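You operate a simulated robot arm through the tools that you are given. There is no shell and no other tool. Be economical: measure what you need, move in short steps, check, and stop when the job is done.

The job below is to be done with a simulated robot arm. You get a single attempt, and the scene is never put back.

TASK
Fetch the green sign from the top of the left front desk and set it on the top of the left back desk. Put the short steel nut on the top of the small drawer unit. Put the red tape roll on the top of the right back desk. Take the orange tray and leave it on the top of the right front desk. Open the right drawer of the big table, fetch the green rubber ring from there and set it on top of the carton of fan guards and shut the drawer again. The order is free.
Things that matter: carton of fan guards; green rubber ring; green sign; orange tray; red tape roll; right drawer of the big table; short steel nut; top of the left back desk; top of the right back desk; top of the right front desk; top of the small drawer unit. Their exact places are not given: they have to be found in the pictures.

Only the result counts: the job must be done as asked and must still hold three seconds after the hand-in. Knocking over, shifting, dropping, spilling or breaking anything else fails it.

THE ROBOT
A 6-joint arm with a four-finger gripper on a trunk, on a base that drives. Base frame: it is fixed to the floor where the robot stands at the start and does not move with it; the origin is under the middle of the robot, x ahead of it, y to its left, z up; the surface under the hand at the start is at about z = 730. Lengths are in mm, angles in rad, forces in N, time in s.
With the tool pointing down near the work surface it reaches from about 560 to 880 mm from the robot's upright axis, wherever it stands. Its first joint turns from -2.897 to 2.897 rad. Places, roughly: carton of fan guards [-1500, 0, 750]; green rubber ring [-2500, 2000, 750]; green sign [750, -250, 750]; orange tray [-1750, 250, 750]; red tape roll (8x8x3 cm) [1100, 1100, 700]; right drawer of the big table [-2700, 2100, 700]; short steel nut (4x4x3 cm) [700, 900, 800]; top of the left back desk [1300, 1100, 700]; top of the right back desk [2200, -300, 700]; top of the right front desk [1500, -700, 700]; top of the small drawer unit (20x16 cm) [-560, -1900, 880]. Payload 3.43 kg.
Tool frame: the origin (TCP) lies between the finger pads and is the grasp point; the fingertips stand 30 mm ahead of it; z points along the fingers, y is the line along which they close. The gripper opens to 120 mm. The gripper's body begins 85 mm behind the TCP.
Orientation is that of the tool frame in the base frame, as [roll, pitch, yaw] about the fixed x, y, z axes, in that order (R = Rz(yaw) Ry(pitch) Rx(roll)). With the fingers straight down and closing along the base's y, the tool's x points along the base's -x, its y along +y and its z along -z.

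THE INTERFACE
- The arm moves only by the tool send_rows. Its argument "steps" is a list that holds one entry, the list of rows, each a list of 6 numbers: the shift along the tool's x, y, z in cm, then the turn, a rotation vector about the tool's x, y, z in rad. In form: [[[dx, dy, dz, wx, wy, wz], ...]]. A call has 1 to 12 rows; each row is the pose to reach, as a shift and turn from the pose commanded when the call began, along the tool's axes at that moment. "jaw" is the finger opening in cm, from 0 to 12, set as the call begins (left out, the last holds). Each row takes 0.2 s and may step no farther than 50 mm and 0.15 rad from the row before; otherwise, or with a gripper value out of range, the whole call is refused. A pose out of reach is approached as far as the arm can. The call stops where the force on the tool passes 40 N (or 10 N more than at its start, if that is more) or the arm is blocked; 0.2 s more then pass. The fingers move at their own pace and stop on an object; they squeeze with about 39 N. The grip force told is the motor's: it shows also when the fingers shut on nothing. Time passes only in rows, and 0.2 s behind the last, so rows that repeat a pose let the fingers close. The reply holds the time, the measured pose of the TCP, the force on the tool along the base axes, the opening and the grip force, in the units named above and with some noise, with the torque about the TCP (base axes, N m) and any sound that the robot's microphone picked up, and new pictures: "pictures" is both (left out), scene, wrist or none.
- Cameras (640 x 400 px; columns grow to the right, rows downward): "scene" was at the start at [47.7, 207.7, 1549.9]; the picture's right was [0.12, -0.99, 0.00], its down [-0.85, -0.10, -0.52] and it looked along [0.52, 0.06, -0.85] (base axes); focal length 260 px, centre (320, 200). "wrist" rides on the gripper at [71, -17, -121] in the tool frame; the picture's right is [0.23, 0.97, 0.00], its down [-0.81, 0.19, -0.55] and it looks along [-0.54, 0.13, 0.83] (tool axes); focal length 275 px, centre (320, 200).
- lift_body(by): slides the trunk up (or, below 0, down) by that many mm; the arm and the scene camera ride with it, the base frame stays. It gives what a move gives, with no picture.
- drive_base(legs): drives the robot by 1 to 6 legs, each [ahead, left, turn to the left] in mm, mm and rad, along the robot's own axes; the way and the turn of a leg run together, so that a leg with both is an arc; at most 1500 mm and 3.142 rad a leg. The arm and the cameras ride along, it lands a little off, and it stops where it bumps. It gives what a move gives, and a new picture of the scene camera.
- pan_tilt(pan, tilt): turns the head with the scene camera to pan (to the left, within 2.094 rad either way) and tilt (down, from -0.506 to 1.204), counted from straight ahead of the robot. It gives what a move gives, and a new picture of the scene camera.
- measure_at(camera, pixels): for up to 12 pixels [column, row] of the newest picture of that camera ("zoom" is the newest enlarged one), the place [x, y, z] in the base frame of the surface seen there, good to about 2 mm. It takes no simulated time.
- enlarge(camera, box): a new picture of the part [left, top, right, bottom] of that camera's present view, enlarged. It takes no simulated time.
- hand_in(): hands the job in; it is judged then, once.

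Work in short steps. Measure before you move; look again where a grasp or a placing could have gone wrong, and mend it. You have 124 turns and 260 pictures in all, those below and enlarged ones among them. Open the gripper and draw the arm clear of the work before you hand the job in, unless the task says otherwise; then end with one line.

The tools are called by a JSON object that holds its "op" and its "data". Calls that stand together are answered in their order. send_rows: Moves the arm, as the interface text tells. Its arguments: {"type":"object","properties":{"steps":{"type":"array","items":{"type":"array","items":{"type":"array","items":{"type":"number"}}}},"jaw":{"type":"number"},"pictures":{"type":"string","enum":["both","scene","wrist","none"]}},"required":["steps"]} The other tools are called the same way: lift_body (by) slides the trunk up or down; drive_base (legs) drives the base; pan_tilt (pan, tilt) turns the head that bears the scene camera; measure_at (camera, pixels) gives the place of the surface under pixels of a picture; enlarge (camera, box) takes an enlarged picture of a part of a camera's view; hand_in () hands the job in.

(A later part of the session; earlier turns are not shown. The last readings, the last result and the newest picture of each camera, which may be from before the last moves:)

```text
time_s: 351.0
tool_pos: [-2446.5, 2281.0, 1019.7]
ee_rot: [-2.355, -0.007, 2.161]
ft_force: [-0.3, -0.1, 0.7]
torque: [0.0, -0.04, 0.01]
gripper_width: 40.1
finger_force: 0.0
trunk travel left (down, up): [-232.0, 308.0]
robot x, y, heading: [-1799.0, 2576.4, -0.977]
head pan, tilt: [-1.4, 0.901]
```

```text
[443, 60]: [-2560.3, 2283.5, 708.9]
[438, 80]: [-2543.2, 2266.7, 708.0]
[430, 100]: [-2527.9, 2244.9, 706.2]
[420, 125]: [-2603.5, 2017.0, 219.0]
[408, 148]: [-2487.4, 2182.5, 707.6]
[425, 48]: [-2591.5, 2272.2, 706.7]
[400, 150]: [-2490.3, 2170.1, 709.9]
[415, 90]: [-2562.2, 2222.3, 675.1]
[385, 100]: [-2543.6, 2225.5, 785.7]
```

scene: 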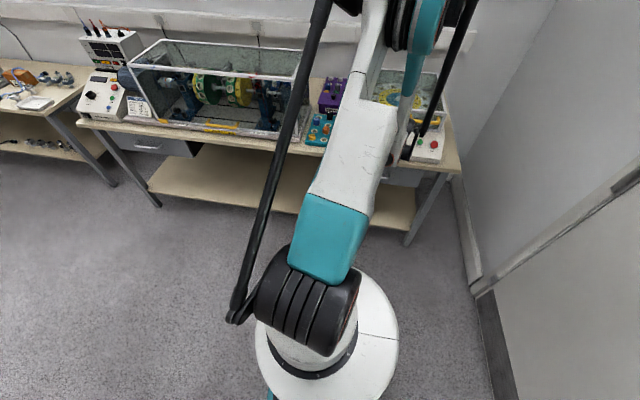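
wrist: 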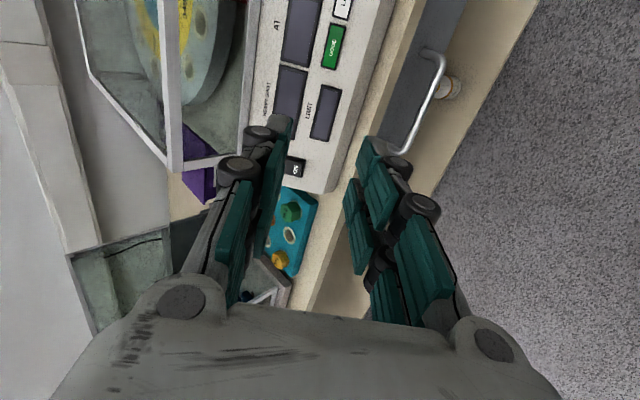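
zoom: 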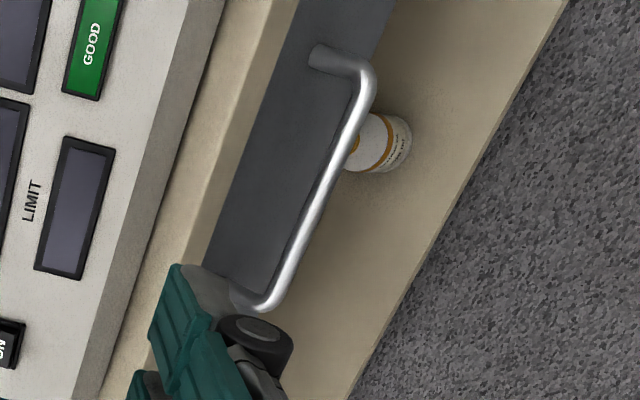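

Bar centre at t=-3262, n=-854, z≈704. Lower the trunk 220 mm in front of the table.

{"op": "lift_body", "data": {"by": -220}}

{"op": "send_rows", "data": {"steps": [[[0.2, 0.2, 2.5, 0, 0, 0], [0.4, 0.37, 5.1, 0, 0, 0]]]}}

```text
time_s: 353.3
tool_pos: [-2446.3, 2283.2, 799.4]
ee_rot: [-2.356, -0.006, 2.16]
ft_force: [-0.1, -0.1, 0.4]
torque: [0.02, 0.0, 0.02]
gripper_width: 40.2
finger_force: 0.1
trunk travel left (down, up): [-12.0, 528.0]
robot x, y, heading: [-1800.1, 2573.6, -0.978]
head pan, tilt: [-1.4, 0.901]
```

```text
time_s: 353.9
tool_pos: [-2477.6, 2266.4, 759.0]
ee_rot: [-2.355, -0.009, 2.162]
ft_force: [-0.3, 0.1, 0.3]
torque: [0.01, 0.01, 0.02]
gripper_width: 40.2
finger_force: 0.0
trunk travel left (down, up): [-12.0, 528.0]
robot x, y, heading: [-1796.3, 2575.1, -0.98]
head pan, tilt: [-1.4, 0.901]
```

scene: 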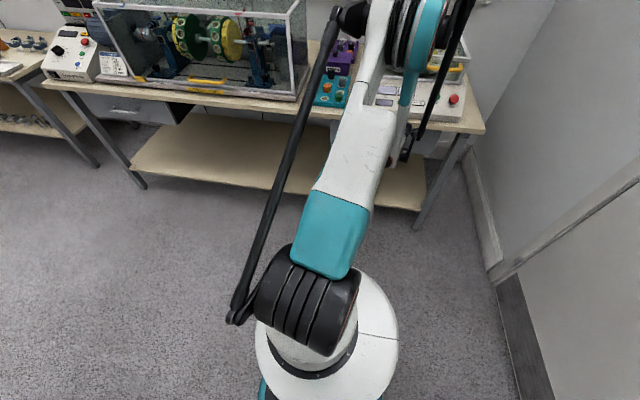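
wrist: 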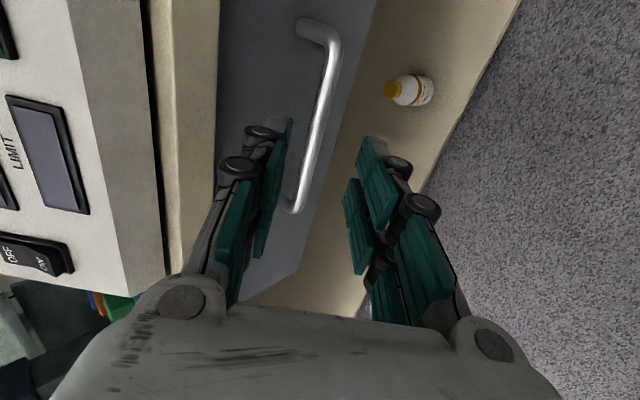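

The bar lies between the fingers. Advance 60 mm along the tool with the jaw at 3.2 cm.

{"op": "send_rows", "data": {"steps": [[[0, 0, 2.5, 0, 0, 0], [0, 0, 4.5, 0, 0, 0], [0, -0.1, 6.2, 0, 0, 0]]], "jaw": 3.2, "pictures": "wrist"}}

```text
time_s: 354.7
tool_pos: [-2513.5, 2242.2, 718.1]
ee_rot: [-2.354, -0.008, 2.161]
ft_force: [-0.1, -0.5, 0.4]
torque: [0.04, 0.02, 0.0]
gripper_width: 31.7
finger_force: 0.1
trunk travel left (down, up): [-12.0, 528.0]
robot x, y, heading: [-1795.2, 2576.5, -0.979]
head pan, tilt: [-1.4, 0.901]
```

wrist: 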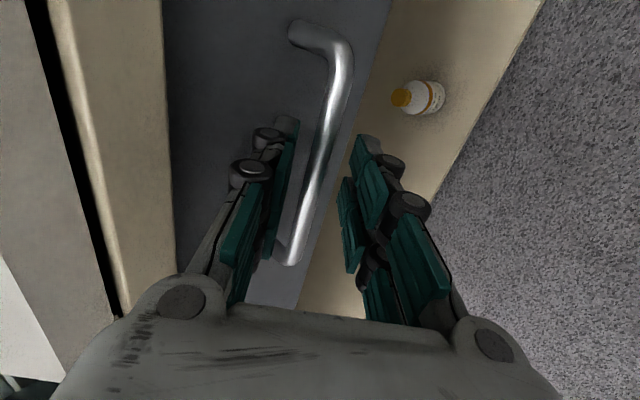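

Bar is between the pads. Advance 4 mm and close.

{"op": "send_rows", "data": {"steps": [[[0, 0, 0.4, 0, 0, 0], [0, 0, 0.4, 0, 0, 0], [0, 0, 0.4, 0, 0, 0], [0, 0, 0.4, 0, 0, 0]]], "jaw": 0, "pictures": "wrist"}}

```text
time_s: 355.7
tool_pos: [-2515.1, 2240.2, 716.3]
ee_rot: [-2.349, -0.005, 2.159]
ft_force: [-1.0, -2.0, 21.1]
torque: [-0.26, 0.36, -0.68]
gripper_width: 11.3
finger_force: 44.9
trunk travel left (down, up): [-12.0, 528.0]
robot x, y, heading: [-1798.8, 2571.3, -0.979]
head pan, tilt: [-1.4, 0.901]
stopped in row 4: the force on the tool passed its limit at 40 N (the readings are from after the stop); the commanded pose is now the measured one
```

wrist: 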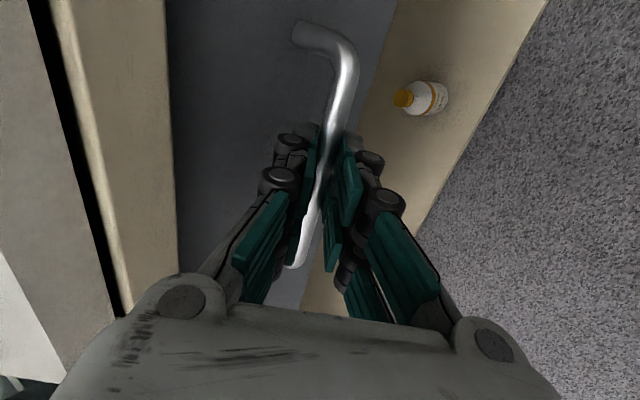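

The bar is gripped. Pull the drawer toward +n in small steps, 12 cm.

{"op": "send_rows", "data": {"steps": [[[0, 0.7, -0.7, 0, 0, 0], [0, 1.8, -1.8, 0, 0, 0], [0, 3.2, -3.2, 0, 0, 0], [0, 4.6, -4.6, 0, 0, 0], [0, 6.4, -6.4, 0, 0, 0], [0, 8.5, -8.5, 0, 0, 0]]]}}

```text
time_s: 356.8
tool_pos: [-2455.8, 2279.3, 717.3]
ee_rot: [-2.348, -0.004, 2.161]
ft_force: [-0.7, -2.3, 20.0]
torque: [-0.52, 0.2, -0.44]
gripper_width: 11.4
finger_force: 44.8
trunk travel left (down, up): [-12.0, 528.0]
robot x, y, heading: [-1798.3, 2573.7, -0.976]
head pan, tilt: [-1.4, 0.901]
stopped in row 5: the force on the tool passed its limit at 42 N (the readings are from after the stop); the commanded pose is now the measured one
```

scene: 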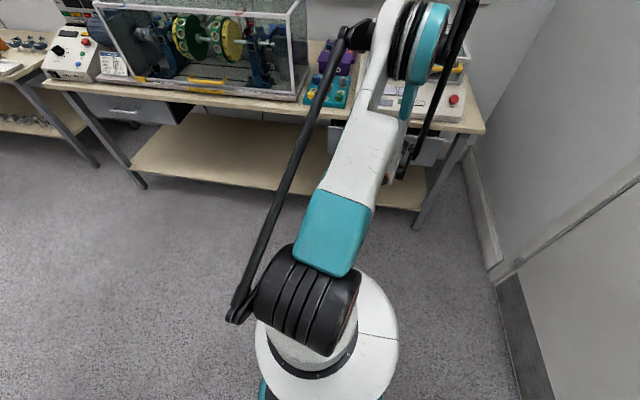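
wrist: 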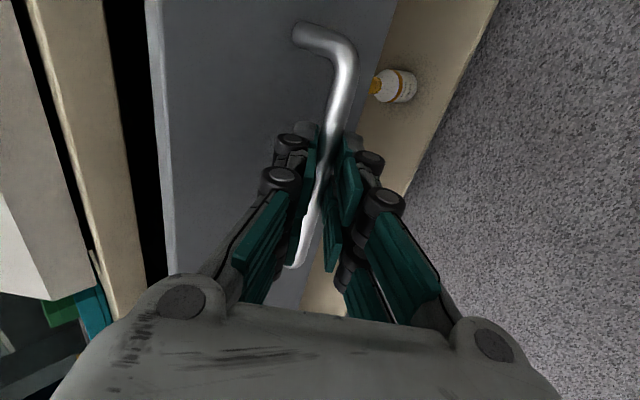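

Drawer moves (~7 cm). There is a 20 N upward preload; I ease up 2 mm and go on pulling slowly.

{"op": "send_rows", "data": {"steps": [[[0, -0.14, -0.14, 0, 0, 0], [0, 0.6, -0.9, 0, 0, 0], [0, 1.4, -1.7, 0, 0, 0], [0, 2.3, -2.6, 0, 0, 0], [0, 3.2, -3.5, 0, 0, 0], [0, 4.1, -4.4, 0, 0, 0], [0, 5.0, -5.3, 0, 0, 0], [0, 5.9, -6.2, 0, 0, 0], [0, 6.8, -7.1, 0, 0, 0]]], "pictures": "wrist"}}

```text
time_s: 358.0
tool_pos: [-2426.4, 2299.0, 718.2]
ee_rot: [-2.365, -0.004, 2.164]
ft_force: [1.9, 0.1, -26.4]
torque: [-0.29, -0.63, -0.5]
gripper_width: 11.3
finger_force: 45.0
out of reach, approached as far as the arm can: row 4, 5
trunk travel left (down, up): [-12.0, 528.0]
robot x, y, heading: [-1794.0, 2575.1, -0.979]
head pan, tilt: [-1.4, 0.901]
stopped in row 5: the force on the tool passed its limit at 43 N (the readings are from after the stop); the commanded pose is now the measured one
```

wrist: 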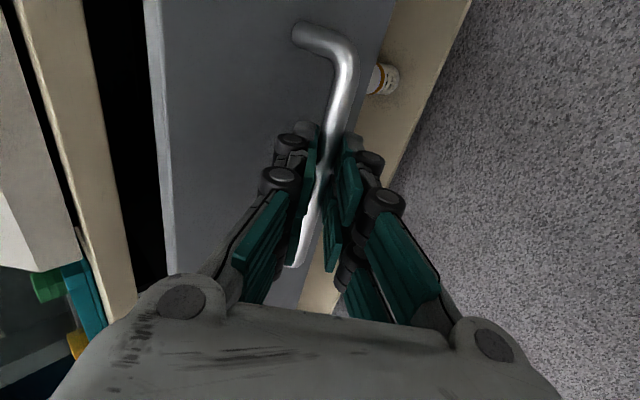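

The arm is at its inner reach limit; pull the rest by driving the base left 140 mm (away from the table).

{"op": "send_rows", "data": {"steps": [[[0, 0.04, 0.04, 0, 0, 0], [0, 0.04, 0.04, 0, 0, 0]]], "pictures": "none"}}

{"op": "drive_base", "data": {"legs": [[0, 60, 0], [0, 80, 0]]}}

{"op": "enlarge", "data": {"camera": "wrist", "box": [0, 0, 640, 400]}}

```text
time_s: 358.6
tool_pos: [-2428.4, 2298.2, 717.0]
ee_rot: [-2.364, -0.004, 2.166]
ft_force: [1.7, -0.9, -38.8]
torque: [-0.2, -0.73, -0.68]
gripper_width: 11.6
finger_force: 44.3
trunk travel left (down, up): [-12.0, 528.0]
robot x, y, heading: [-1796.3, 2572.3, -0.975]
head pan, tilt: [-1.4, 0.901]
```

```text
time_s: 360.2
tool_pos: [-2310.9, 2376.1, 718.7]
ee_rot: [-2.366, -0.003, 2.167]
ft_force: [5.7, -7.7, -31.8]
torque: [-0.73, -0.98, -0.24]
gripper_width: 11.5
finger_force: 44.2
trunk travel left (down, up): [-12.0, 528.0]
robot x, y, heading: [-1681.2, 2653.5, -0.971]
head pan, tilt: [-1.4, 0.901]
```

scene: 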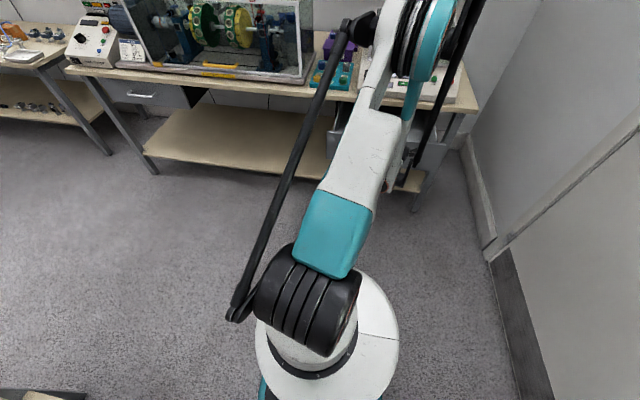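

```text
1.00 times, centred on (320, 200) of wrist (not enlarged: the box is as wide or as high as the picture)
```

zoom: 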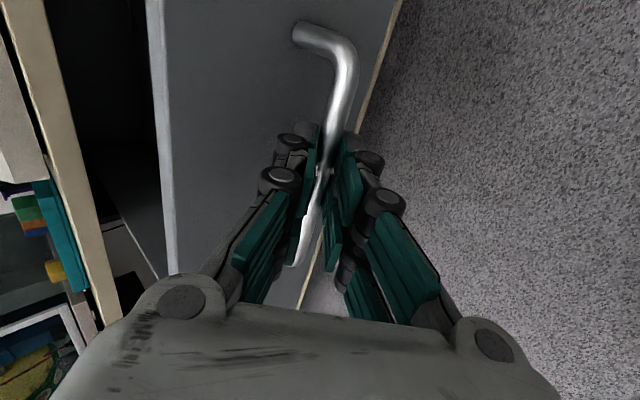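

The drawer is open about 25 cm. Release the bar: open the jaw and back out along the tool axis.

{"op": "send_rows", "data": {"steps": [[[0, 0, 0, 0, 0, 0], [0, 0, 0, 0, 0, 0], [0, 0, -1.5, 0, 0, 0], [0, 0, -3, 0, 0, 0]]], "jaw": 5, "pictures": "wrist"}}

```text
time_s: 361.2
tool_pos: [-2293.8, 2389.2, 742.2]
ee_rot: [-2.364, -0.003, 2.166]
ft_force: [-0.3, 0.9, -0.8]
torque: [-0.01, -0.03, -0.01]
gripper_width: 49.9
finger_force: 0.0
trunk travel left (down, up): [-12.0, 528.0]
robot x, y, heading: [-1682.7, 2652.8, -0.973]
head pan, tilt: [-1.4, 0.901]
```

wrist: 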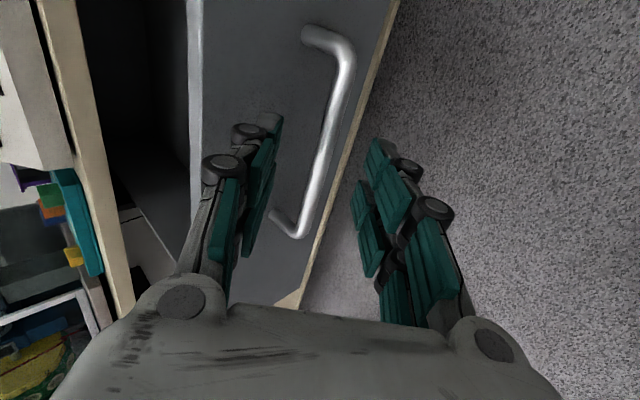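

Free of the bar. Back out 5 cm more, raise the trunk 280 and look into the drawer.

{"op": "send_rows", "data": {"steps": [[[0, 0, -2.5, 0, 0, 0], [0, 0, -5, 0, 0, 0]]], "pictures": "none"}}

{"op": "lift_body", "data": {"by": 280}}

{"op": "pan_tilt", "data": {"pan": -2.0, "tilt": 0.9}}

{"op": "enlarge", "data": {"camera": "wrist", "box": [0, 0, 640, 400]}}

```text
time_s: 361.8
tool_pos: [-2263.9, 2407.8, 778.8]
ee_rot: [-2.366, -0.004, 2.167]
ft_force: [-0.4, -0.1, 0.7]
torque: [-0.01, -0.01, 0.0]
gripper_width: 50.1
finger_force: 0.1
trunk travel left (down, up): [-12.0, 528.0]
robot x, y, heading: [-1682.7, 2651.6, -0.981]
head pan, tilt: [-1.4, 0.901]
```

```text
time_s: 364.7
tool_pos: [-2265.4, 2408.5, 1059.5]
ee_rot: [-2.365, -0.003, 2.169]
ft_force: [0.8, 0.1, 0.4]
torque: [0.0, 0.02, -0.01]
gripper_width: 50.0
finger_force: 0.1
trunk travel left (down, up): [-292.0, 248.0]
robot x, y, heading: [-1676.4, 2652.7, -0.976]
head pan, tilt: [-1.4, 0.901]
```

```text
time_s: 365.7
tool_pos: [-2265.4, 2407.9, 1059.0]
ee_rot: [-2.365, -0.004, 2.167]
ft_force: [0.3, 0.8, 0.6]
torque: [0.01, 0.04, -0.03]
gripper_width: 49.9
finger_force: 0.0
trunk travel left (down, up): [-292.0, 248.0]
robot x, y, heading: [-1682.9, 2649.8, -0.975]
head pan, tilt: [-2.0, 0.901]
```

scene: 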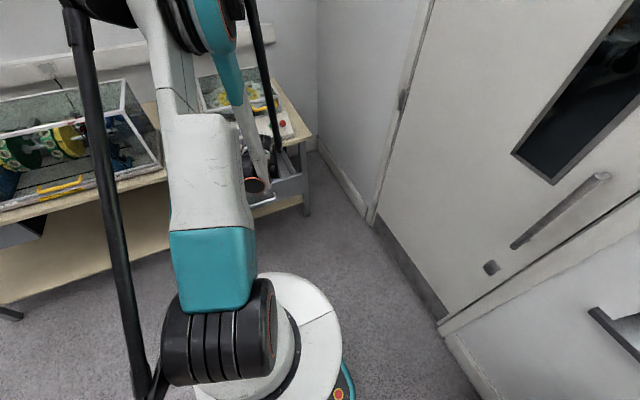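

```text
1.00 times, centred on (320, 200) of wrist (not enlarged: the box is as wide or as high as the picture)
```

zoom: 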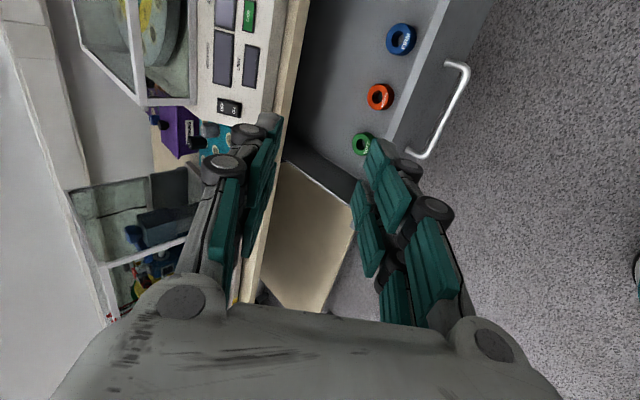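

Three rings lie in the drawer; green at (362,143). Measure it and the drawer walls.

{"op": "enlarge", "data": {"camera": "wrist", "box": [300, 60, 460, 160]}}

{"op": "measure_at", "data": {"camera": "zoom", "pixels": [[250, 335], [215, 330], [280, 330], [245, 300], [240, 365], [320, 150], [420, 250], [150, 300], [60, 350], [300, 250], [370, 310]]}}

```text
4.00 times, centred on (380, 110) of wrist
```

zoom: 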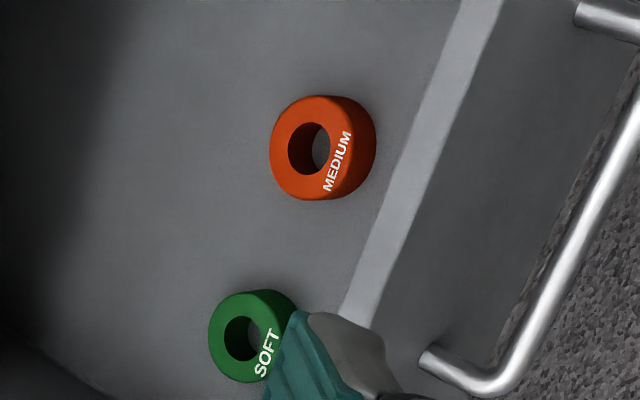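

```text
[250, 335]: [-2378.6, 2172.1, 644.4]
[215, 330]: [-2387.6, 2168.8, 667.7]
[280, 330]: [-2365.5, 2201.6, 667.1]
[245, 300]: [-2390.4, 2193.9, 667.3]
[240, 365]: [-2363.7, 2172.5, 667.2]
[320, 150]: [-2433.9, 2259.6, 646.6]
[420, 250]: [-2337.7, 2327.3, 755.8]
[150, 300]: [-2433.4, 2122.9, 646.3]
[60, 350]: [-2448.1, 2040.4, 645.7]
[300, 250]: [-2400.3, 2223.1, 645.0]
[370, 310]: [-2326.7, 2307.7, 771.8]
```

Green ring centre (-2377,2184), top z 667, floor 645. Bring the tool upright again and turn it back to yaw 0.59.

{"op": "send_rows", "data": {"steps": [[[0, 0, 0, -0.13, 0, 0], [0, 0, 0, -0.26, 0, 0], [0, 0, 0, -0.39, 0, 0], [0, 0, 0, -0.52, 0, 0], [0, 0, 0, -0.65, 0, 0], [0, 0, 0, -0.777, 0, 0]]], "jaw": 6.5, "pictures": "none"}}

{"op": "send_rows", "data": {"steps": [[[0, 0, 0, 0, 0, 0.14], [0, 0, 0, 0, 0, 0.28], [0, 0, 0, 0, 0, 0.42], [0, 0, 0, 0, 0, 0.56], [0, 0, 0, 0, 0, 0.7], [0, 0, 0, 0, 0, 0.84], [0, 0, 0, 0, 0, 0.98], [0, 0, 0, 0, 0, 1.12], [0, 0, 0, 0, 0, 1.26], [0, 0, 0, 0, 0, 1.4], [0, 0, 0, 0, 0, 1.5], [0, 0, 0, 0, 0, 1.576]]], "pictures": "wrist"}}

```text
time_s: 367.1
tool_pos: [-2265.8, 2407.0, 1058.8]
ee_rot: [3.141, -0.004, 2.168]
ft_force: [0.5, -1.0, 0.4]
torque: [-0.04, -0.01, 0.01]
gripper_width: 65.0
finger_force: 0.1
trunk travel left (down, up): [-292.0, 248.0]
robot x, y, heading: [-1684.1, 2652.0, -0.974]
head pan, tilt: [-2.0, 0.901]
```

```text
time_s: 369.7
tool_pos: [-2264.0, 2408.6, 1059.7]
ee_rot: [-3.139, 0.0, 0.59]
ft_force: [-0.5, 0.5, 0.1]
torque: [0.03, -0.03, -0.01]
gripper_width: 65.4
finger_force: 0.0
trunk travel left (down, up): [-292.0, 248.0]
robot x, y, heading: [-1680.6, 2654.3, -0.976]
head pan, tilt: [-2.0, 0.901]
```

wrist: 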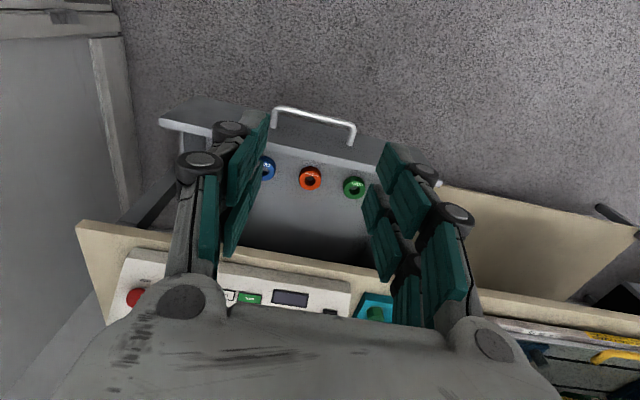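

Drive 60 mm nearer to the table for comfortable reach.

{"op": "drive_base", "data": {"legs": [[0, -60, 0]]}}

```text
time_s: 370.6
tool_pos: [-2314.3, 2374.4, 1058.2]
ee_rot: [-3.14, 0.001, 0.591]
ft_force: [0.1, -0.7, -0.9]
torque: [0.03, -0.01, -0.02]
gripper_width: 64.9
finger_force: 0.0
trunk travel left (down, up): [-292.0, 248.0]
robot x, y, heading: [-1728.3, 2617.2, -0.976]
head pan, tilt: [-2.0, 0.901]
```

scene: 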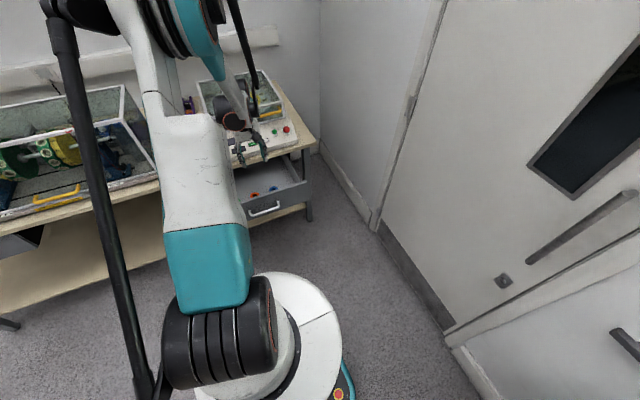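

Move over the ring and lower the trunk 250.

{"op": "send_rows", "data": {"steps": [[[-3.2, 2.5, 0, 0, 0, 0], [-6.4, 5, 0, 0, 0, 0], [-9.6, 7.5, 0, 0, 0, 0], [-12.7, 9.9, 0, 0, 0, 0], [-15.8, 12.34, 0, 0, 0, 0], [-15.8, 12.34, 0, 0, 0, 0]]], "pictures": "none"}}

{"op": "lift_body", "data": {"by": -230}}

{"op": "enlarge", "data": {"camera": "wrist", "box": [0, 0, 640, 400]}}

{"op": "measure_at", "data": {"camera": "zoom", "pixels": [[320, 100], [320, 130], [300, 110], [340, 110]]}}

```text
time_s: 372.0
tool_pos: [-2377.1, 2183.4, 1058.4]
ee_rot: [-3.138, 0.0, 0.591]
ft_force: [-0.8, -0.5, -1.5]
torque: [-0.01, -0.02, 0.02]
gripper_width: 65.0
finger_force: 0.0
trunk travel left (down, up): [-292.0, 248.0]
robot x, y, heading: [-1729.8, 2617.9, -0.976]
head pan, tilt: [-2.0, 0.901]
```

```text
time_s: 374.4
tool_pos: [-2375.9, 2183.6, 826.6]
ee_rot: [-3.139, -0.002, 0.59]
ft_force: [0.9, -0.5, -0.6]
torque: [-0.02, 0.01, 0.02]
gripper_width: 65.0
finger_force: 0.0
trunk travel left (down, up): [-62.0, 478.0]
robot x, y, heading: [-1728.4, 2617.8, -0.977]
head pan, tilt: [-2.0, 0.901]
```

```text
1.00 times, centred on (320, 200) of wrist (not enlarged: the box is as wide or as high as the picture)
```

zoom: 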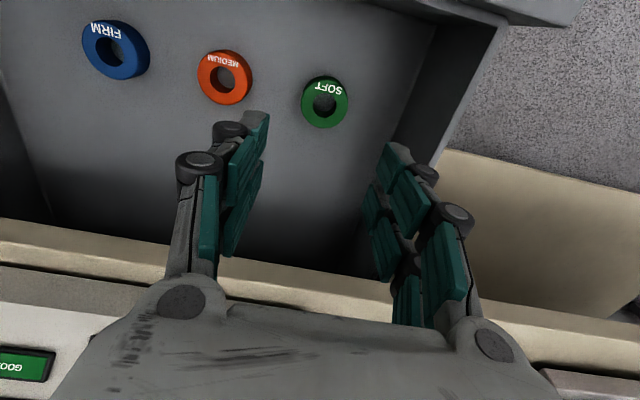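

```text
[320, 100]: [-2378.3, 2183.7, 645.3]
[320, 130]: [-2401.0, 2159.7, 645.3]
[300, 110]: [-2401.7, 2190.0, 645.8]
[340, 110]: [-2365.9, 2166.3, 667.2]
```

Refine ring centre with the rim points.

{"op": "measure_at", "data": {"camera": "zoom", "pixels": [[306, 100], [344, 100], [326, 80], [322, 124], [440, 60], [415, 130], [480, 40]]}}

```text
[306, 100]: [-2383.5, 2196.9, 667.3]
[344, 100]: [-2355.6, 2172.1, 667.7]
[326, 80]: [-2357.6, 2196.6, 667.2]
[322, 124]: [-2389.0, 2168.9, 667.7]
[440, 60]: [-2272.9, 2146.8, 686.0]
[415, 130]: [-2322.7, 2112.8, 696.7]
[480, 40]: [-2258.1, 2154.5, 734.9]
```

Lower trunk 60 mm, then descend by arm with a 4 mm correction.

{"op": "lift_body", "data": {"by": -60}}

{"op": "send_rows", "data": {"steps": [[[0.33, 0.2, 3, 0, 0, 0], [0.33, 0.2, 6, 0, 0, 0], [0.33, 0.2, 8.5, 0, 0, 0]]], "pictures": "wrist"}}

```text
time_s: 375.4
tool_pos: [-2377.1, 2183.6, 768.6]
ee_rot: [-3.137, -0.001, 0.59]
ft_force: [0.1, 0.5, 1.0]
torque: [0.05, 0.0, 0.01]
gripper_width: 65.2
finger_force: 0.1
trunk travel left (down, up): [-2.0, 538.0]
robot x, y, heading: [-1731.8, 2617.9, -0.978]
head pan, tilt: [-2.0, 0.901]
```

```text
time_s: 376.2
tool_pos: [-2372.1, 2184.2, 682.8]
ee_rot: [-3.137, 0.001, 0.588]
ft_force: [0.0, -0.1, 0.1]
torque: [-0.02, 0.0, 0.01]
gripper_width: 64.9
finger_force: 0.0
trunk travel left (down, up): [-2.0, 538.0]
robot x, y, heading: [-1730.8, 2619.1, -0.977]
head pan, tilt: [-2.0, 0.901]
```

wrist: 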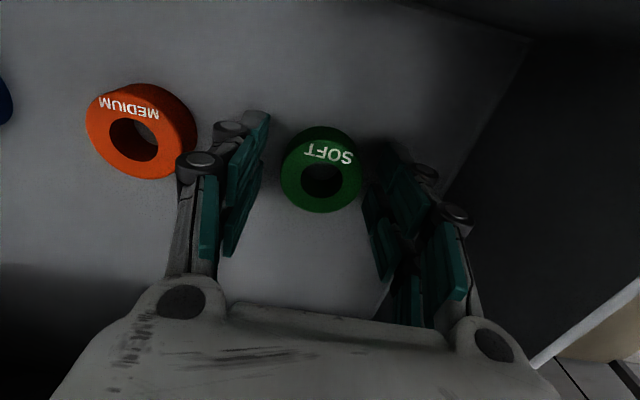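

Straddling the green ring. Lower 2 mm more and close (rubber).

{"op": "send_rows", "data": {"steps": [[[0, 0, 0.2, 0, 0, 0], [0, 0, 0.2, 0, 0, 0], [0, 0, 0.2, 0, 0, 0], [0, 0, 0.2, 0, 0, 0]]], "jaw": 2, "pictures": "wrist"}}

```text
time_s: 377.2
tool_pos: [-2371.4, 2183.4, 682.2]
ee_rot: [-3.139, 0.001, 0.59]
ft_force: [0.0, -2.3, 18.8]
torque: [-0.2, 0.0, 0.04]
gripper_width: 45.5
finger_force: 38.9
trunk travel left (down, up): [-2.0, 538.0]
robot x, y, heading: [-1728.0, 2618.3, -0.971]
head pan, tilt: [-2.0, 0.901]
```

wrist: 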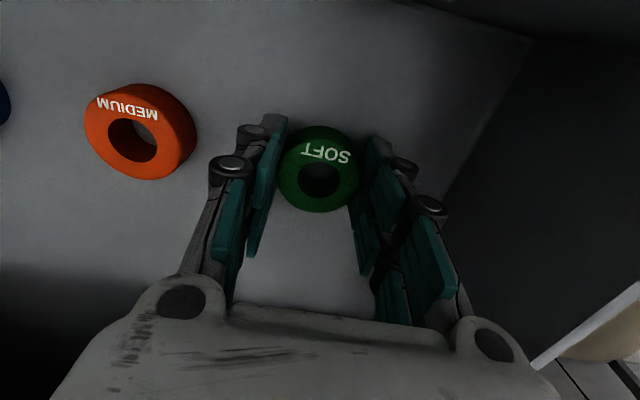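

Gripped at 45 mm. Lift 2 cm slowly and check.

{"op": "send_rows", "data": {"steps": [[[0, 0, -0.3, 0, 0, 0], [0, 0, -1, 0, 0, 0], [0, 0, -2.5, 0, 0, 0], [0, 0, -2.5, 0, 0, 0]]], "pictures": "wrist"}}

```text
time_s: 378.2
tool_pos: [-2373.0, 2184.1, 705.6]
ee_rot: [-3.137, 0.0, 0.589]
ft_force: [-0.2, -0.1, 0.4]
torque: [0.02, -0.01, -0.03]
gripper_width: 45.4
finger_force: 39.2
trunk travel left (down, up): [-2.0, 538.0]
robot x, y, heading: [-1729.9, 2616.8, -0.974]
head pan, tilt: [-2.0, 0.901]
```

wrist: 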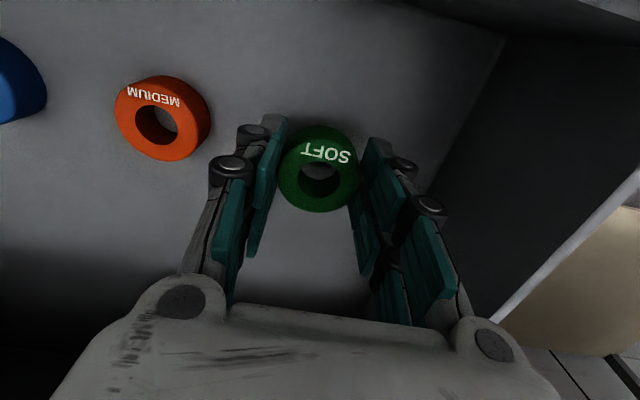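

Ring held. Few turns remain, so I chain: lift out, back off, shift in front of the handle (t=-3262, n≈-555), and lower to z≈695 so the fingers' sides can push the bar.

{"op": "lift_body", "data": {"by": 140}}

{"op": "drive_base", "data": {"legs": [[0, 80, 0]]}}

{"op": "send_rows", "data": {"steps": [[[2.4, -2.5, 0, 0, 0, 0], [4.8, -5, 0, 0, 0, 0], [7.2, -7.5, 0, 0, 0, 0], [9.6, -10, 0, 0, 0, 0], [12, -12.5, 0, 0, 0, 0], [12, -12.5, 0, 0, 0, 0]]]}}

{"op": "measure_at", "data": {"camera": "wrist", "pixels": [[320, 60], [320, 80], [320, 100], [320, 120], [280, 80], [360, 80], [400, 80], [240, 80]]}}

```text
time_s: 379.9
tool_pos: [-2372.9, 2183.8, 844.3]
ee_rot: [-3.139, 0.0, 0.588]
ft_force: [-0.4, 0.2, 0.2]
torque: [0.01, -0.02, -0.01]
gripper_width: 45.2
finger_force: 39.1
trunk travel left (down, up): [-142.0, 398.0]
robot x, y, heading: [-1730.8, 2617.0, -0.975]
head pan, tilt: [-2.0, 0.901]
```

```text
time_s: 381.0
tool_pos: [-2305.1, 2229.5, 846.1]
ee_rot: [-3.139, 0.001, 0.59]
ft_force: [0.6, 0.0, 0.1]
torque: [-0.01, 0.0, -0.03]
gripper_width: 45.4
finger_force: 38.5
trunk travel left (down, up): [-142.0, 398.0]
robot x, y, heading: [-1663.8, 2665.9, -0.969]
head pan, tilt: [-2.0, 0.901]
```

scene: 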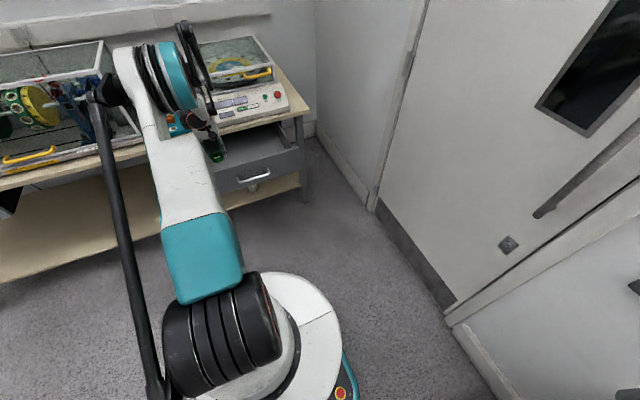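

```text
time_s: 382.4
tool_pos: [-2275.2, 2401.0, 846.2]
ee_rot: [-3.137, -0.001, 0.593]
ft_force: [0.0, -0.1, 0.3]
torque: [-0.03, -0.02, -0.01]
gripper_width: 45.4
finger_force: 39.1
trunk travel left (down, up): [-142.0, 398.0]
robot x, y, heading: [-1662.1, 2666.5, -0.98]
head pan, tilt: [-2.0, 0.901]
```

scene: 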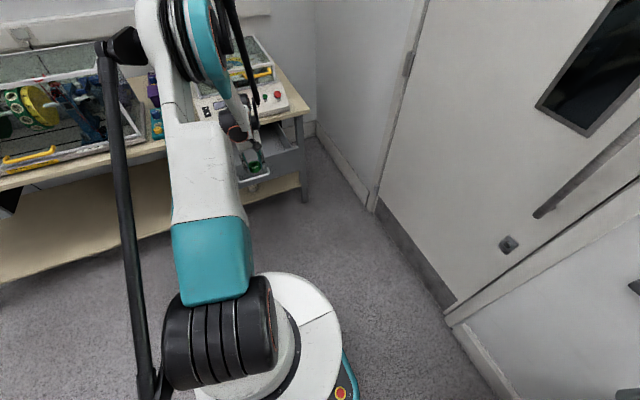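
wrist: 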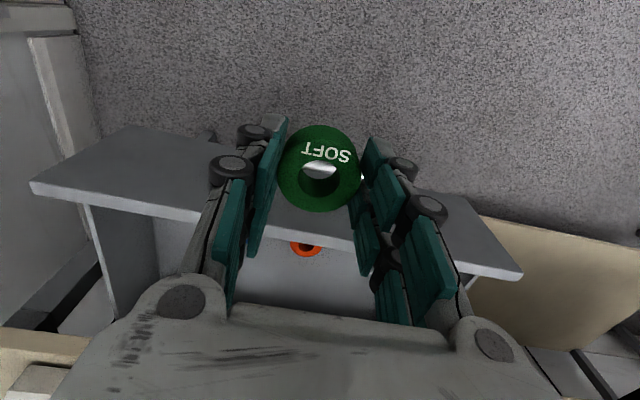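

```text
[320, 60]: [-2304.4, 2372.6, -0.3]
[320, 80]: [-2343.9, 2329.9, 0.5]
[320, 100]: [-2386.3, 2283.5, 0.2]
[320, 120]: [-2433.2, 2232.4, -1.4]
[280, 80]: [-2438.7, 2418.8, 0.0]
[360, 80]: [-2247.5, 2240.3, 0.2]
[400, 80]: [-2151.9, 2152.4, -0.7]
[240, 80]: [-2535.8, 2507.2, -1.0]
```

Aligned with the handle (bar seen through the ring). Lower, then push the drawer with the base 240 mm and finish with the arm in small steps until it stops.

{"op": "lift_body", "data": {"by": -140}}

{"op": "send_rows", "data": {"steps": [[[0, 0, 0.6, 0, 0, 0], [0, 0, 1.1, 0, 0, 0]]], "pictures": "none"}}

{"op": "drive_base", "data": {"legs": [[0, -120, 0], [0, -120, 0]]}}

{"op": "send_rows", "data": {"steps": [[[-0.5, 0, 0, 0, 0, 0], [-1, 0, 0, 0, 0, 0], [-1.5, 0, 0, 0, 0, 0], [-2, 0, 0, 0, 0, 0], [-2.5, 0, 0, 0, 0, 0], [-3, 0, 0, 0, 0, 0], [-3.5, 0, 0, 0, 0, 0], [-4, 0, 0, 0, 0, 0], [-4.5, 0, 0, 0, 0, 0], [-5, 0, 0, 0, 0, 0], [-5.5, 0, 0, 0, 0, 0], [-6, 0, 0, 0, 0, 0]]]}}

```text
time_s: 384.1
tool_pos: [-2275.8, 2400.3, 706.8]
ee_rot: [-3.137, 0.001, 0.591]
ft_force: [0.2, 0.6, 0.1]
torque: [0.0, -0.01, 0.01]
gripper_width: 45.2
finger_force: 39.0
trunk travel left (down, up): [-2.0, 538.0]
robot x, y, heading: [-1660.2, 2661.0, -0.974]
head pan, tilt: [-2.0, 0.901]
```

```text
time_s: 384.6
tool_pos: [-2275.9, 2400.9, 695.1]
ee_rot: [-3.138, 0.0, 0.592]
ft_force: [-0.4, -0.3, -0.2]
torque: [-0.02, 0.01, 0.01]
gripper_width: 45.4
finger_force: 38.8
trunk travel left (down, up): [-2.0, 538.0]
robot x, y, heading: [-1660.3, 2667.7, -0.976]
head pan, tilt: [-2.0, 0.901]
```

```text
time_s: 386.7
tool_pos: [-2474.6, 2266.6, 695.1]
ee_rot: [-3.138, 0.0, 0.591]
ft_force: [-0.3, 0.2, -0.1]
torque: [0.0, 0.02, 0.01]
gripper_width: 44.9
finger_force: 39.0
trunk travel left (down, up): [-2.0, 538.0]
robot x, y, heading: [-1865.3, 2526.9, -0.97]
head pan, tilt: [-2.0, 0.901]
```

scene: 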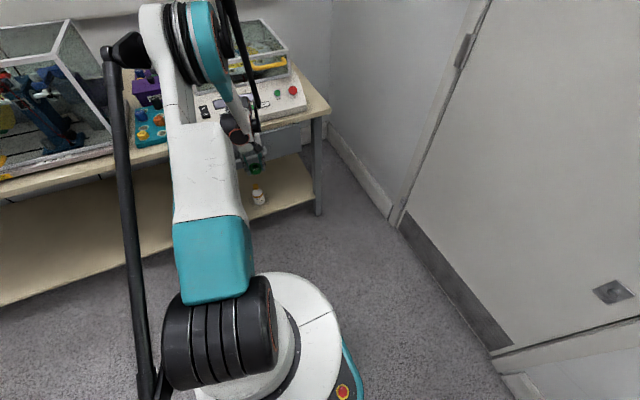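

```text
time_s: 388.4
tool_pos: [-2500.8, 2249.1, 695.8]
ee_rot: [-3.14, -0.006, 0.586]
ft_force: [11.8, 3.3, 3.1]
torque: [-0.54, 1.41, -0.1]
gripper_width: 45.0
finger_force: 39.1
trunk travel left (down, up): [-2.0, 538.0]
robot x, y, heading: [-1863.2, 2530.1, -0.971]
head pan, tilt: [-2.0, 0.901]
stopped in row 8: the force on the tool passed its limit at 49 N (the readings are from after the stop); the commanded pose is now the measured one
```

scene: 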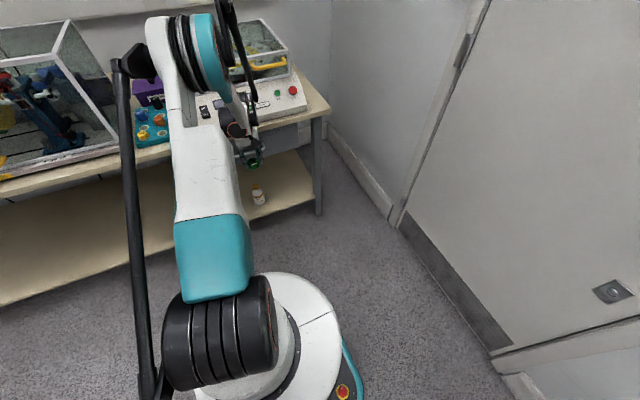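
wrist: 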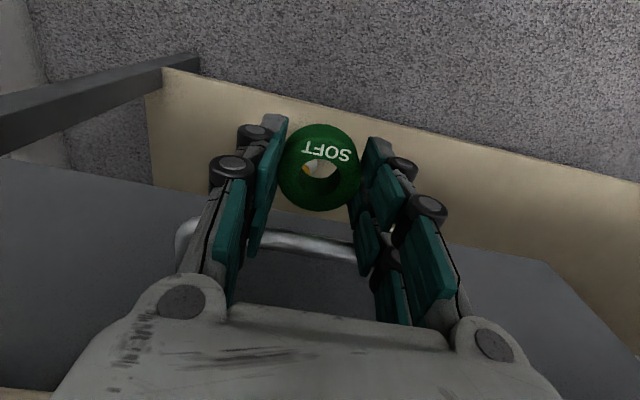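

The push stopped against resistance at TCP n≈-826. Measure drawer front and bar to see whether it is fully closed (front at n≈-892).

{"op": "measure_at", "data": {"camera": "wrist", "pixels": [[500, 300], [100, 230], [300, 238], [130, 200], [540, 320], [450, 280]]}}

```text
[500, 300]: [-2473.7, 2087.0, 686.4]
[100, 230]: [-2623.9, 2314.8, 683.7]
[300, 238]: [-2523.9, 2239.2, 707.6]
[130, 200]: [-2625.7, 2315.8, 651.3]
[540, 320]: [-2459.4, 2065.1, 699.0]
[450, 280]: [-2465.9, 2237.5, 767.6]
```

Closed: front at n≈-892 as at the start. Retreat from the bar, raise, and drive to the carton, ending with the arm stretched above it; then view and measure.

{"op": "send_rows", "data": {"steps": [[[2, 0, 0, 0, 0, 0], [4, 0, 0, 0, 0, 0], [6, 0, 0, 0, 0, 0]]], "pictures": "wrist"}}

{"op": "lift_body", "data": {"by": 400}}

{"op": "drive_base", "data": {"legs": [[0, 100, 0], [1220, 0, 0], [1215, 0, 0], [0, -460, 0]]}}

{"op": "send_rows", "data": {"steps": [[[-3, 0, 0, 0, 0, 0], [-6, 0, 0, 0, 0, 0], [-9, 0, 0, 0, 0, 0], [-12, 0, 0, 0, 0, 0], [-14, 0, 0, 0, 0, 0], [-14, 0, 0, 0, 0, 0]]]}}

{"op": "measure_at", "data": {"camera": "wrist", "pixels": [[280, 60], [320, 60], [360, 60], [280, 85], [320, 85], [360, 85], [280, 110], [320, 110], [360, 110], [240, 85], [400, 85], [320, 35]]}}

```text
time_s: 389.2
tool_pos: [-2450.5, 2281.4, 694.8]
ee_rot: [-3.14, -0.004, 0.59]
ft_force: [0.1, -1.0, -1.1]
torque: [0.0, 0.02, 0.03]
gripper_width: 44.6
finger_force: 39.3
trunk travel left (down, up): [-2.0, 538.0]
robot x, y, heading: [-1857.2, 2532.4, -0.975]
head pan, tilt: [-2.0, 0.901]
```

wrist: 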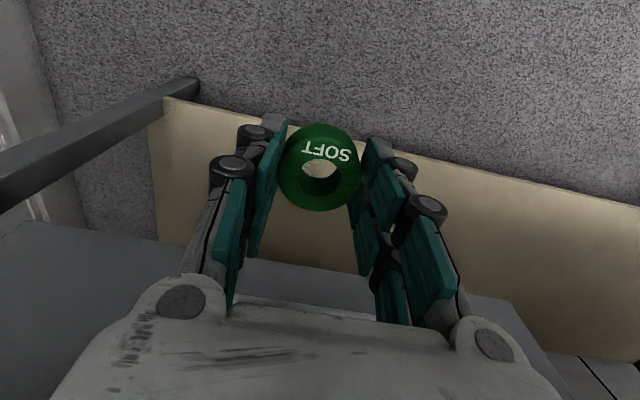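

```text
time_s: 393.1
tool_pos: [-2452.1, 2281.1, 1094.5]
ee_rot: [-3.14, -0.005, 0.589]
ft_force: [-0.4, 0.7, 0.1]
torque: [0.0, -0.03, 0.03]
gripper_width: 44.9
finger_force: 37.9
trunk travel left (down, up): [-402.0, 138.0]
robot x, y, heading: [-1859.1, 2528.7, -0.98]
head pan, tilt: [-2.0, 0.901]
```

```text
time_s: 408.1
tool_pos: [-1377.2, 59.5, 1093.9]
ee_rot: [-3.14, -0.006, 0.601]
ft_force: [0.0, 0.0, 0.7]
torque: [0.03, -0.01, 0.0]
gripper_width: 44.5
finger_force: 38.7
trunk travel left (down, up): [-402.0, 138.0]
robot x, y, heading: [-791.2, 311.5, -0.965]
head pan, tilt: [-2.0, 0.901]
```

scene: 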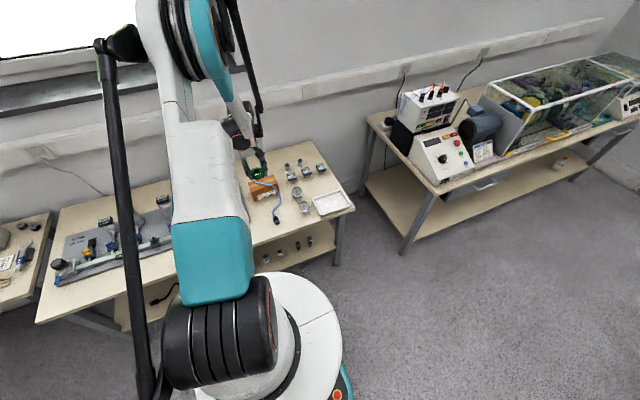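

```text
time_s: 409.5
tool_pos: [-1492.9, -20.8, 1095.7]
ee_rot: [-3.142, -0.006, 0.599]
ft_force: [0.4, -0.3, -0.1]
torque: [0.01, 0.0, -0.03]
gripper_width: 44.4
finger_force: 38.9
trunk travel left (down, up): [-402.0, 138.0]
robot x, y, heading: [-789.5, 316.7, -0.969]
head pan, tilt: [-2.0, 0.901]
```

scene: 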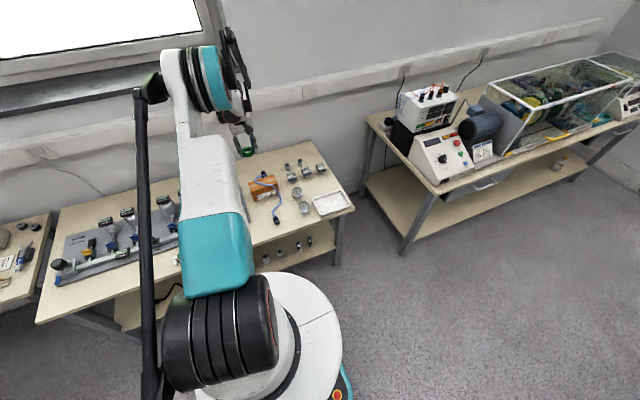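
wrist: 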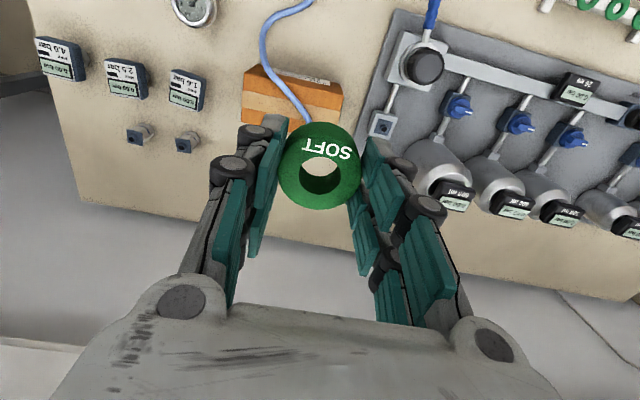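

```text
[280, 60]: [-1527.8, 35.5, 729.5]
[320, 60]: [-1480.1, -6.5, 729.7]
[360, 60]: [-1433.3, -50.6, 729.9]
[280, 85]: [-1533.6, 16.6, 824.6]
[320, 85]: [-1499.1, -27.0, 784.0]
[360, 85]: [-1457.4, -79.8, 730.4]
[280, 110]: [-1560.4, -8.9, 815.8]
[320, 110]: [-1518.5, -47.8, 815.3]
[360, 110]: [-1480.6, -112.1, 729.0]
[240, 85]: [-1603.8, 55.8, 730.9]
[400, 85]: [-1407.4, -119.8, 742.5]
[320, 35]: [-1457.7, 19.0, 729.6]
```

The ring hides the carton's back part. Move 6 cm further over it to see the whole top, and measure a grid on it.

{"op": "send_rows", "data": {"steps": [[[-3, 0, 0, 0, 0, 0], [-6, 0, 0, 0, 0, 0], [-6, 0, 0, 0, 0, 0]]], "pictures": "wrist"}}

{"op": "enlarge", "data": {"camera": "wrist", "box": [216, 10, 376, 110]}}

{"op": "measure_at", "data": {"camera": "zoom", "pixels": [[150, 150], [250, 150], [350, 150], [450, 150], [150, 210], [250, 210], [350, 210], [450, 210], [200, 270], [300, 270], [400, 270], [480, 270]]}}

{"op": "measure_at", "data": {"camera": "zoom", "pixels": [[150, 180], [250, 180], [350, 180], [450, 180], [150, 240], [250, 240], [350, 240], [450, 240], [200, 310], [300, 310], [400, 310], [480, 310]]}}

```text
time_s: 410.3
tool_pos: [-1540.2, -56.4, 1094.1]
ee_rot: [-3.139, -0.005, 0.6]
ft_force: [0.3, -0.2, 0.0]
torque: [-0.04, -0.01, -0.01]
gripper_width: 44.3
finger_force: 39.2
trunk travel left (down, up): [-402.0, 138.0]
robot x, y, heading: [-787.8, 314.6, -0.962]
head pan, tilt: [-2.0, 0.901]
```

wrist: 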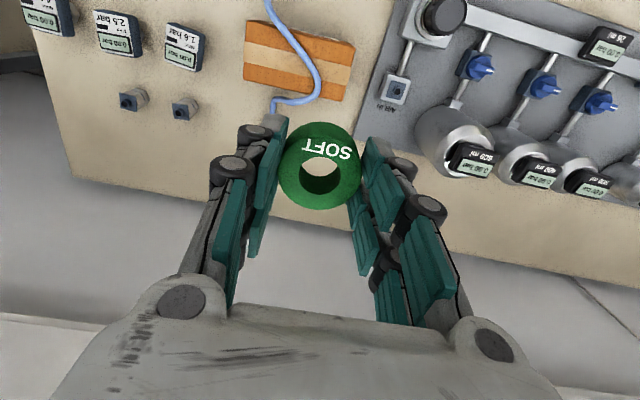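

```text
4.00 times, centred on (296, 60) of wrist
```

zoom: 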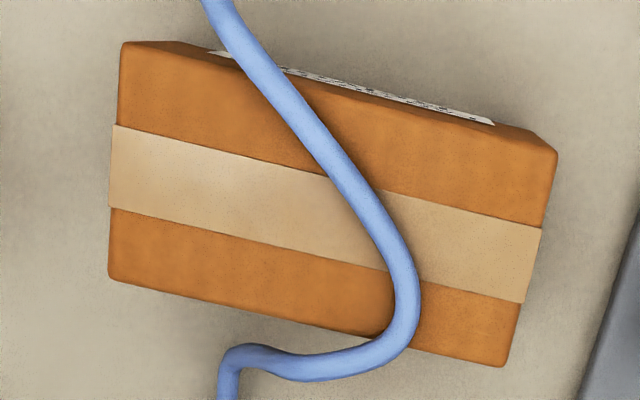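

```text
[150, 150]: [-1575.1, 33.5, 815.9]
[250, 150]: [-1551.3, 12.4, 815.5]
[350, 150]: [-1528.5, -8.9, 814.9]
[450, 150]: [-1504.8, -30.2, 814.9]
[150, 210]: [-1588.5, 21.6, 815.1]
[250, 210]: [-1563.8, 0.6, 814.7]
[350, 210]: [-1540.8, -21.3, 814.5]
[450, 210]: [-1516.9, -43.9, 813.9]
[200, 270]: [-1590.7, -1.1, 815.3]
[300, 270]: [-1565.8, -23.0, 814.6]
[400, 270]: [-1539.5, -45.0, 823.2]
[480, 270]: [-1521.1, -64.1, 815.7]
```

```text
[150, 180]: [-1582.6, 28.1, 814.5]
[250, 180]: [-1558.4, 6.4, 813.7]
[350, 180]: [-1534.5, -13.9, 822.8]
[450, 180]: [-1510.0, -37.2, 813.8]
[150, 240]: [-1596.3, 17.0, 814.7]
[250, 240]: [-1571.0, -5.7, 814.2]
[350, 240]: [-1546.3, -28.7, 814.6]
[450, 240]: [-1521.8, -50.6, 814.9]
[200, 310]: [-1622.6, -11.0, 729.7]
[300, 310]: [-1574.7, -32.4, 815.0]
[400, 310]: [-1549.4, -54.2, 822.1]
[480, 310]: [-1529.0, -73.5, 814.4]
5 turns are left
```

A clear area left of the cable: target centre (-1574.7,15.1), top z 815. Shift there, lower to ~25 mm above placement and look.

{"op": "send_rows", "data": {"steps": [[[0.6, -3.9, 0, 0, 0, 0], [1.19, -7.85, 0, 0, 0, 0], [1.19, -7.85, 0, 0, 0, 0]]], "pictures": "none"}}

{"op": "lift_body", "data": {"by": -217}}

{"op": "send_rows", "data": {"steps": [[[0, 0, 0, 0, 0, 0]]]}}

{"op": "measure_at", "data": {"camera": "wrist", "pixels": [[320, 175], [320, 100], [300, 110], [350, 110], [270, 100], [390, 110]]}}

```text
time_s: 411.1
tool_pos: [-1574.2, 16.4, 1092.3]
ee_rot: [-3.14, -0.007, 0.602]
ft_force: [-0.3, 0.0, 0.3]
torque: [0.02, -0.02, -0.02]
gripper_width: 44.6
finger_force: 38.8
trunk travel left (down, up): [-402.0, 138.0]
robot x, y, heading: [-791.4, 312.1, -0.966]
head pan, tilt: [-2.0, 0.901]
```

```text
time_s: 413.4
tool_pos: [-1575.8, 17.0, 877.6]
ee_rot: [-3.14, -0.006, 0.599]
ft_force: [0.1, -0.1, 0.1]
torque: [0.01, 0.0, 0.0]
gripper_width: 44.6
finger_force: 38.9
trunk travel left (down, up): [-185.0, 355.0]
robot x, y, heading: [-785.7, 314.0, -0.962]
head pan, tilt: [-2.0, 0.901]
```

```text
time_s: 413.8
tool_pos: [-1575.2, 16.7, 875.2]
ee_rot: [-3.14, -0.004, 0.601]
ft_force: [-0.9, -0.2, -1.3]
torque: [-0.02, -0.02, 0.0]
gripper_width: 44.8
finger_force: 39.0
trunk travel left (down, up): [-185.0, 355.0]
robot x, y, heading: [-789.4, 315.6, -0.969]
head pan, tilt: [-2.0, 0.901]
```

scene: 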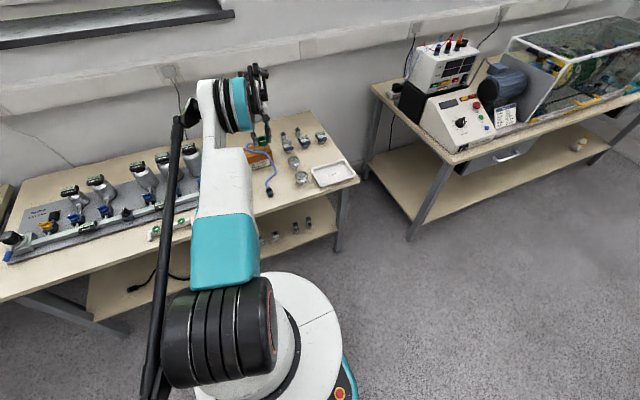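
wrist: 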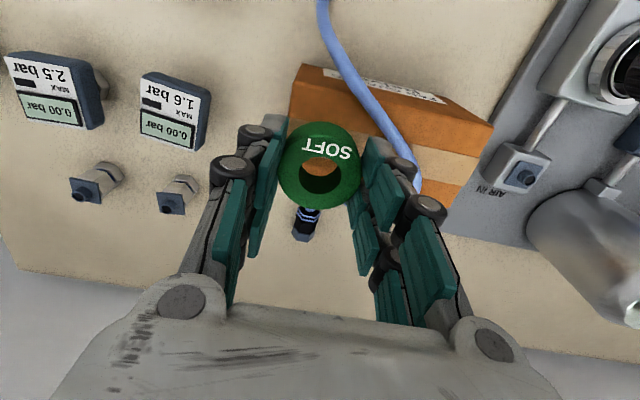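

```text
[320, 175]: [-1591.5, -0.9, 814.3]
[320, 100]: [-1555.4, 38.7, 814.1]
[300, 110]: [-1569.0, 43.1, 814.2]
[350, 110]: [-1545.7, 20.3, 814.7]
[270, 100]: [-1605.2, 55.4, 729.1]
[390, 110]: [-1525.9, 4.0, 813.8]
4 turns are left
```

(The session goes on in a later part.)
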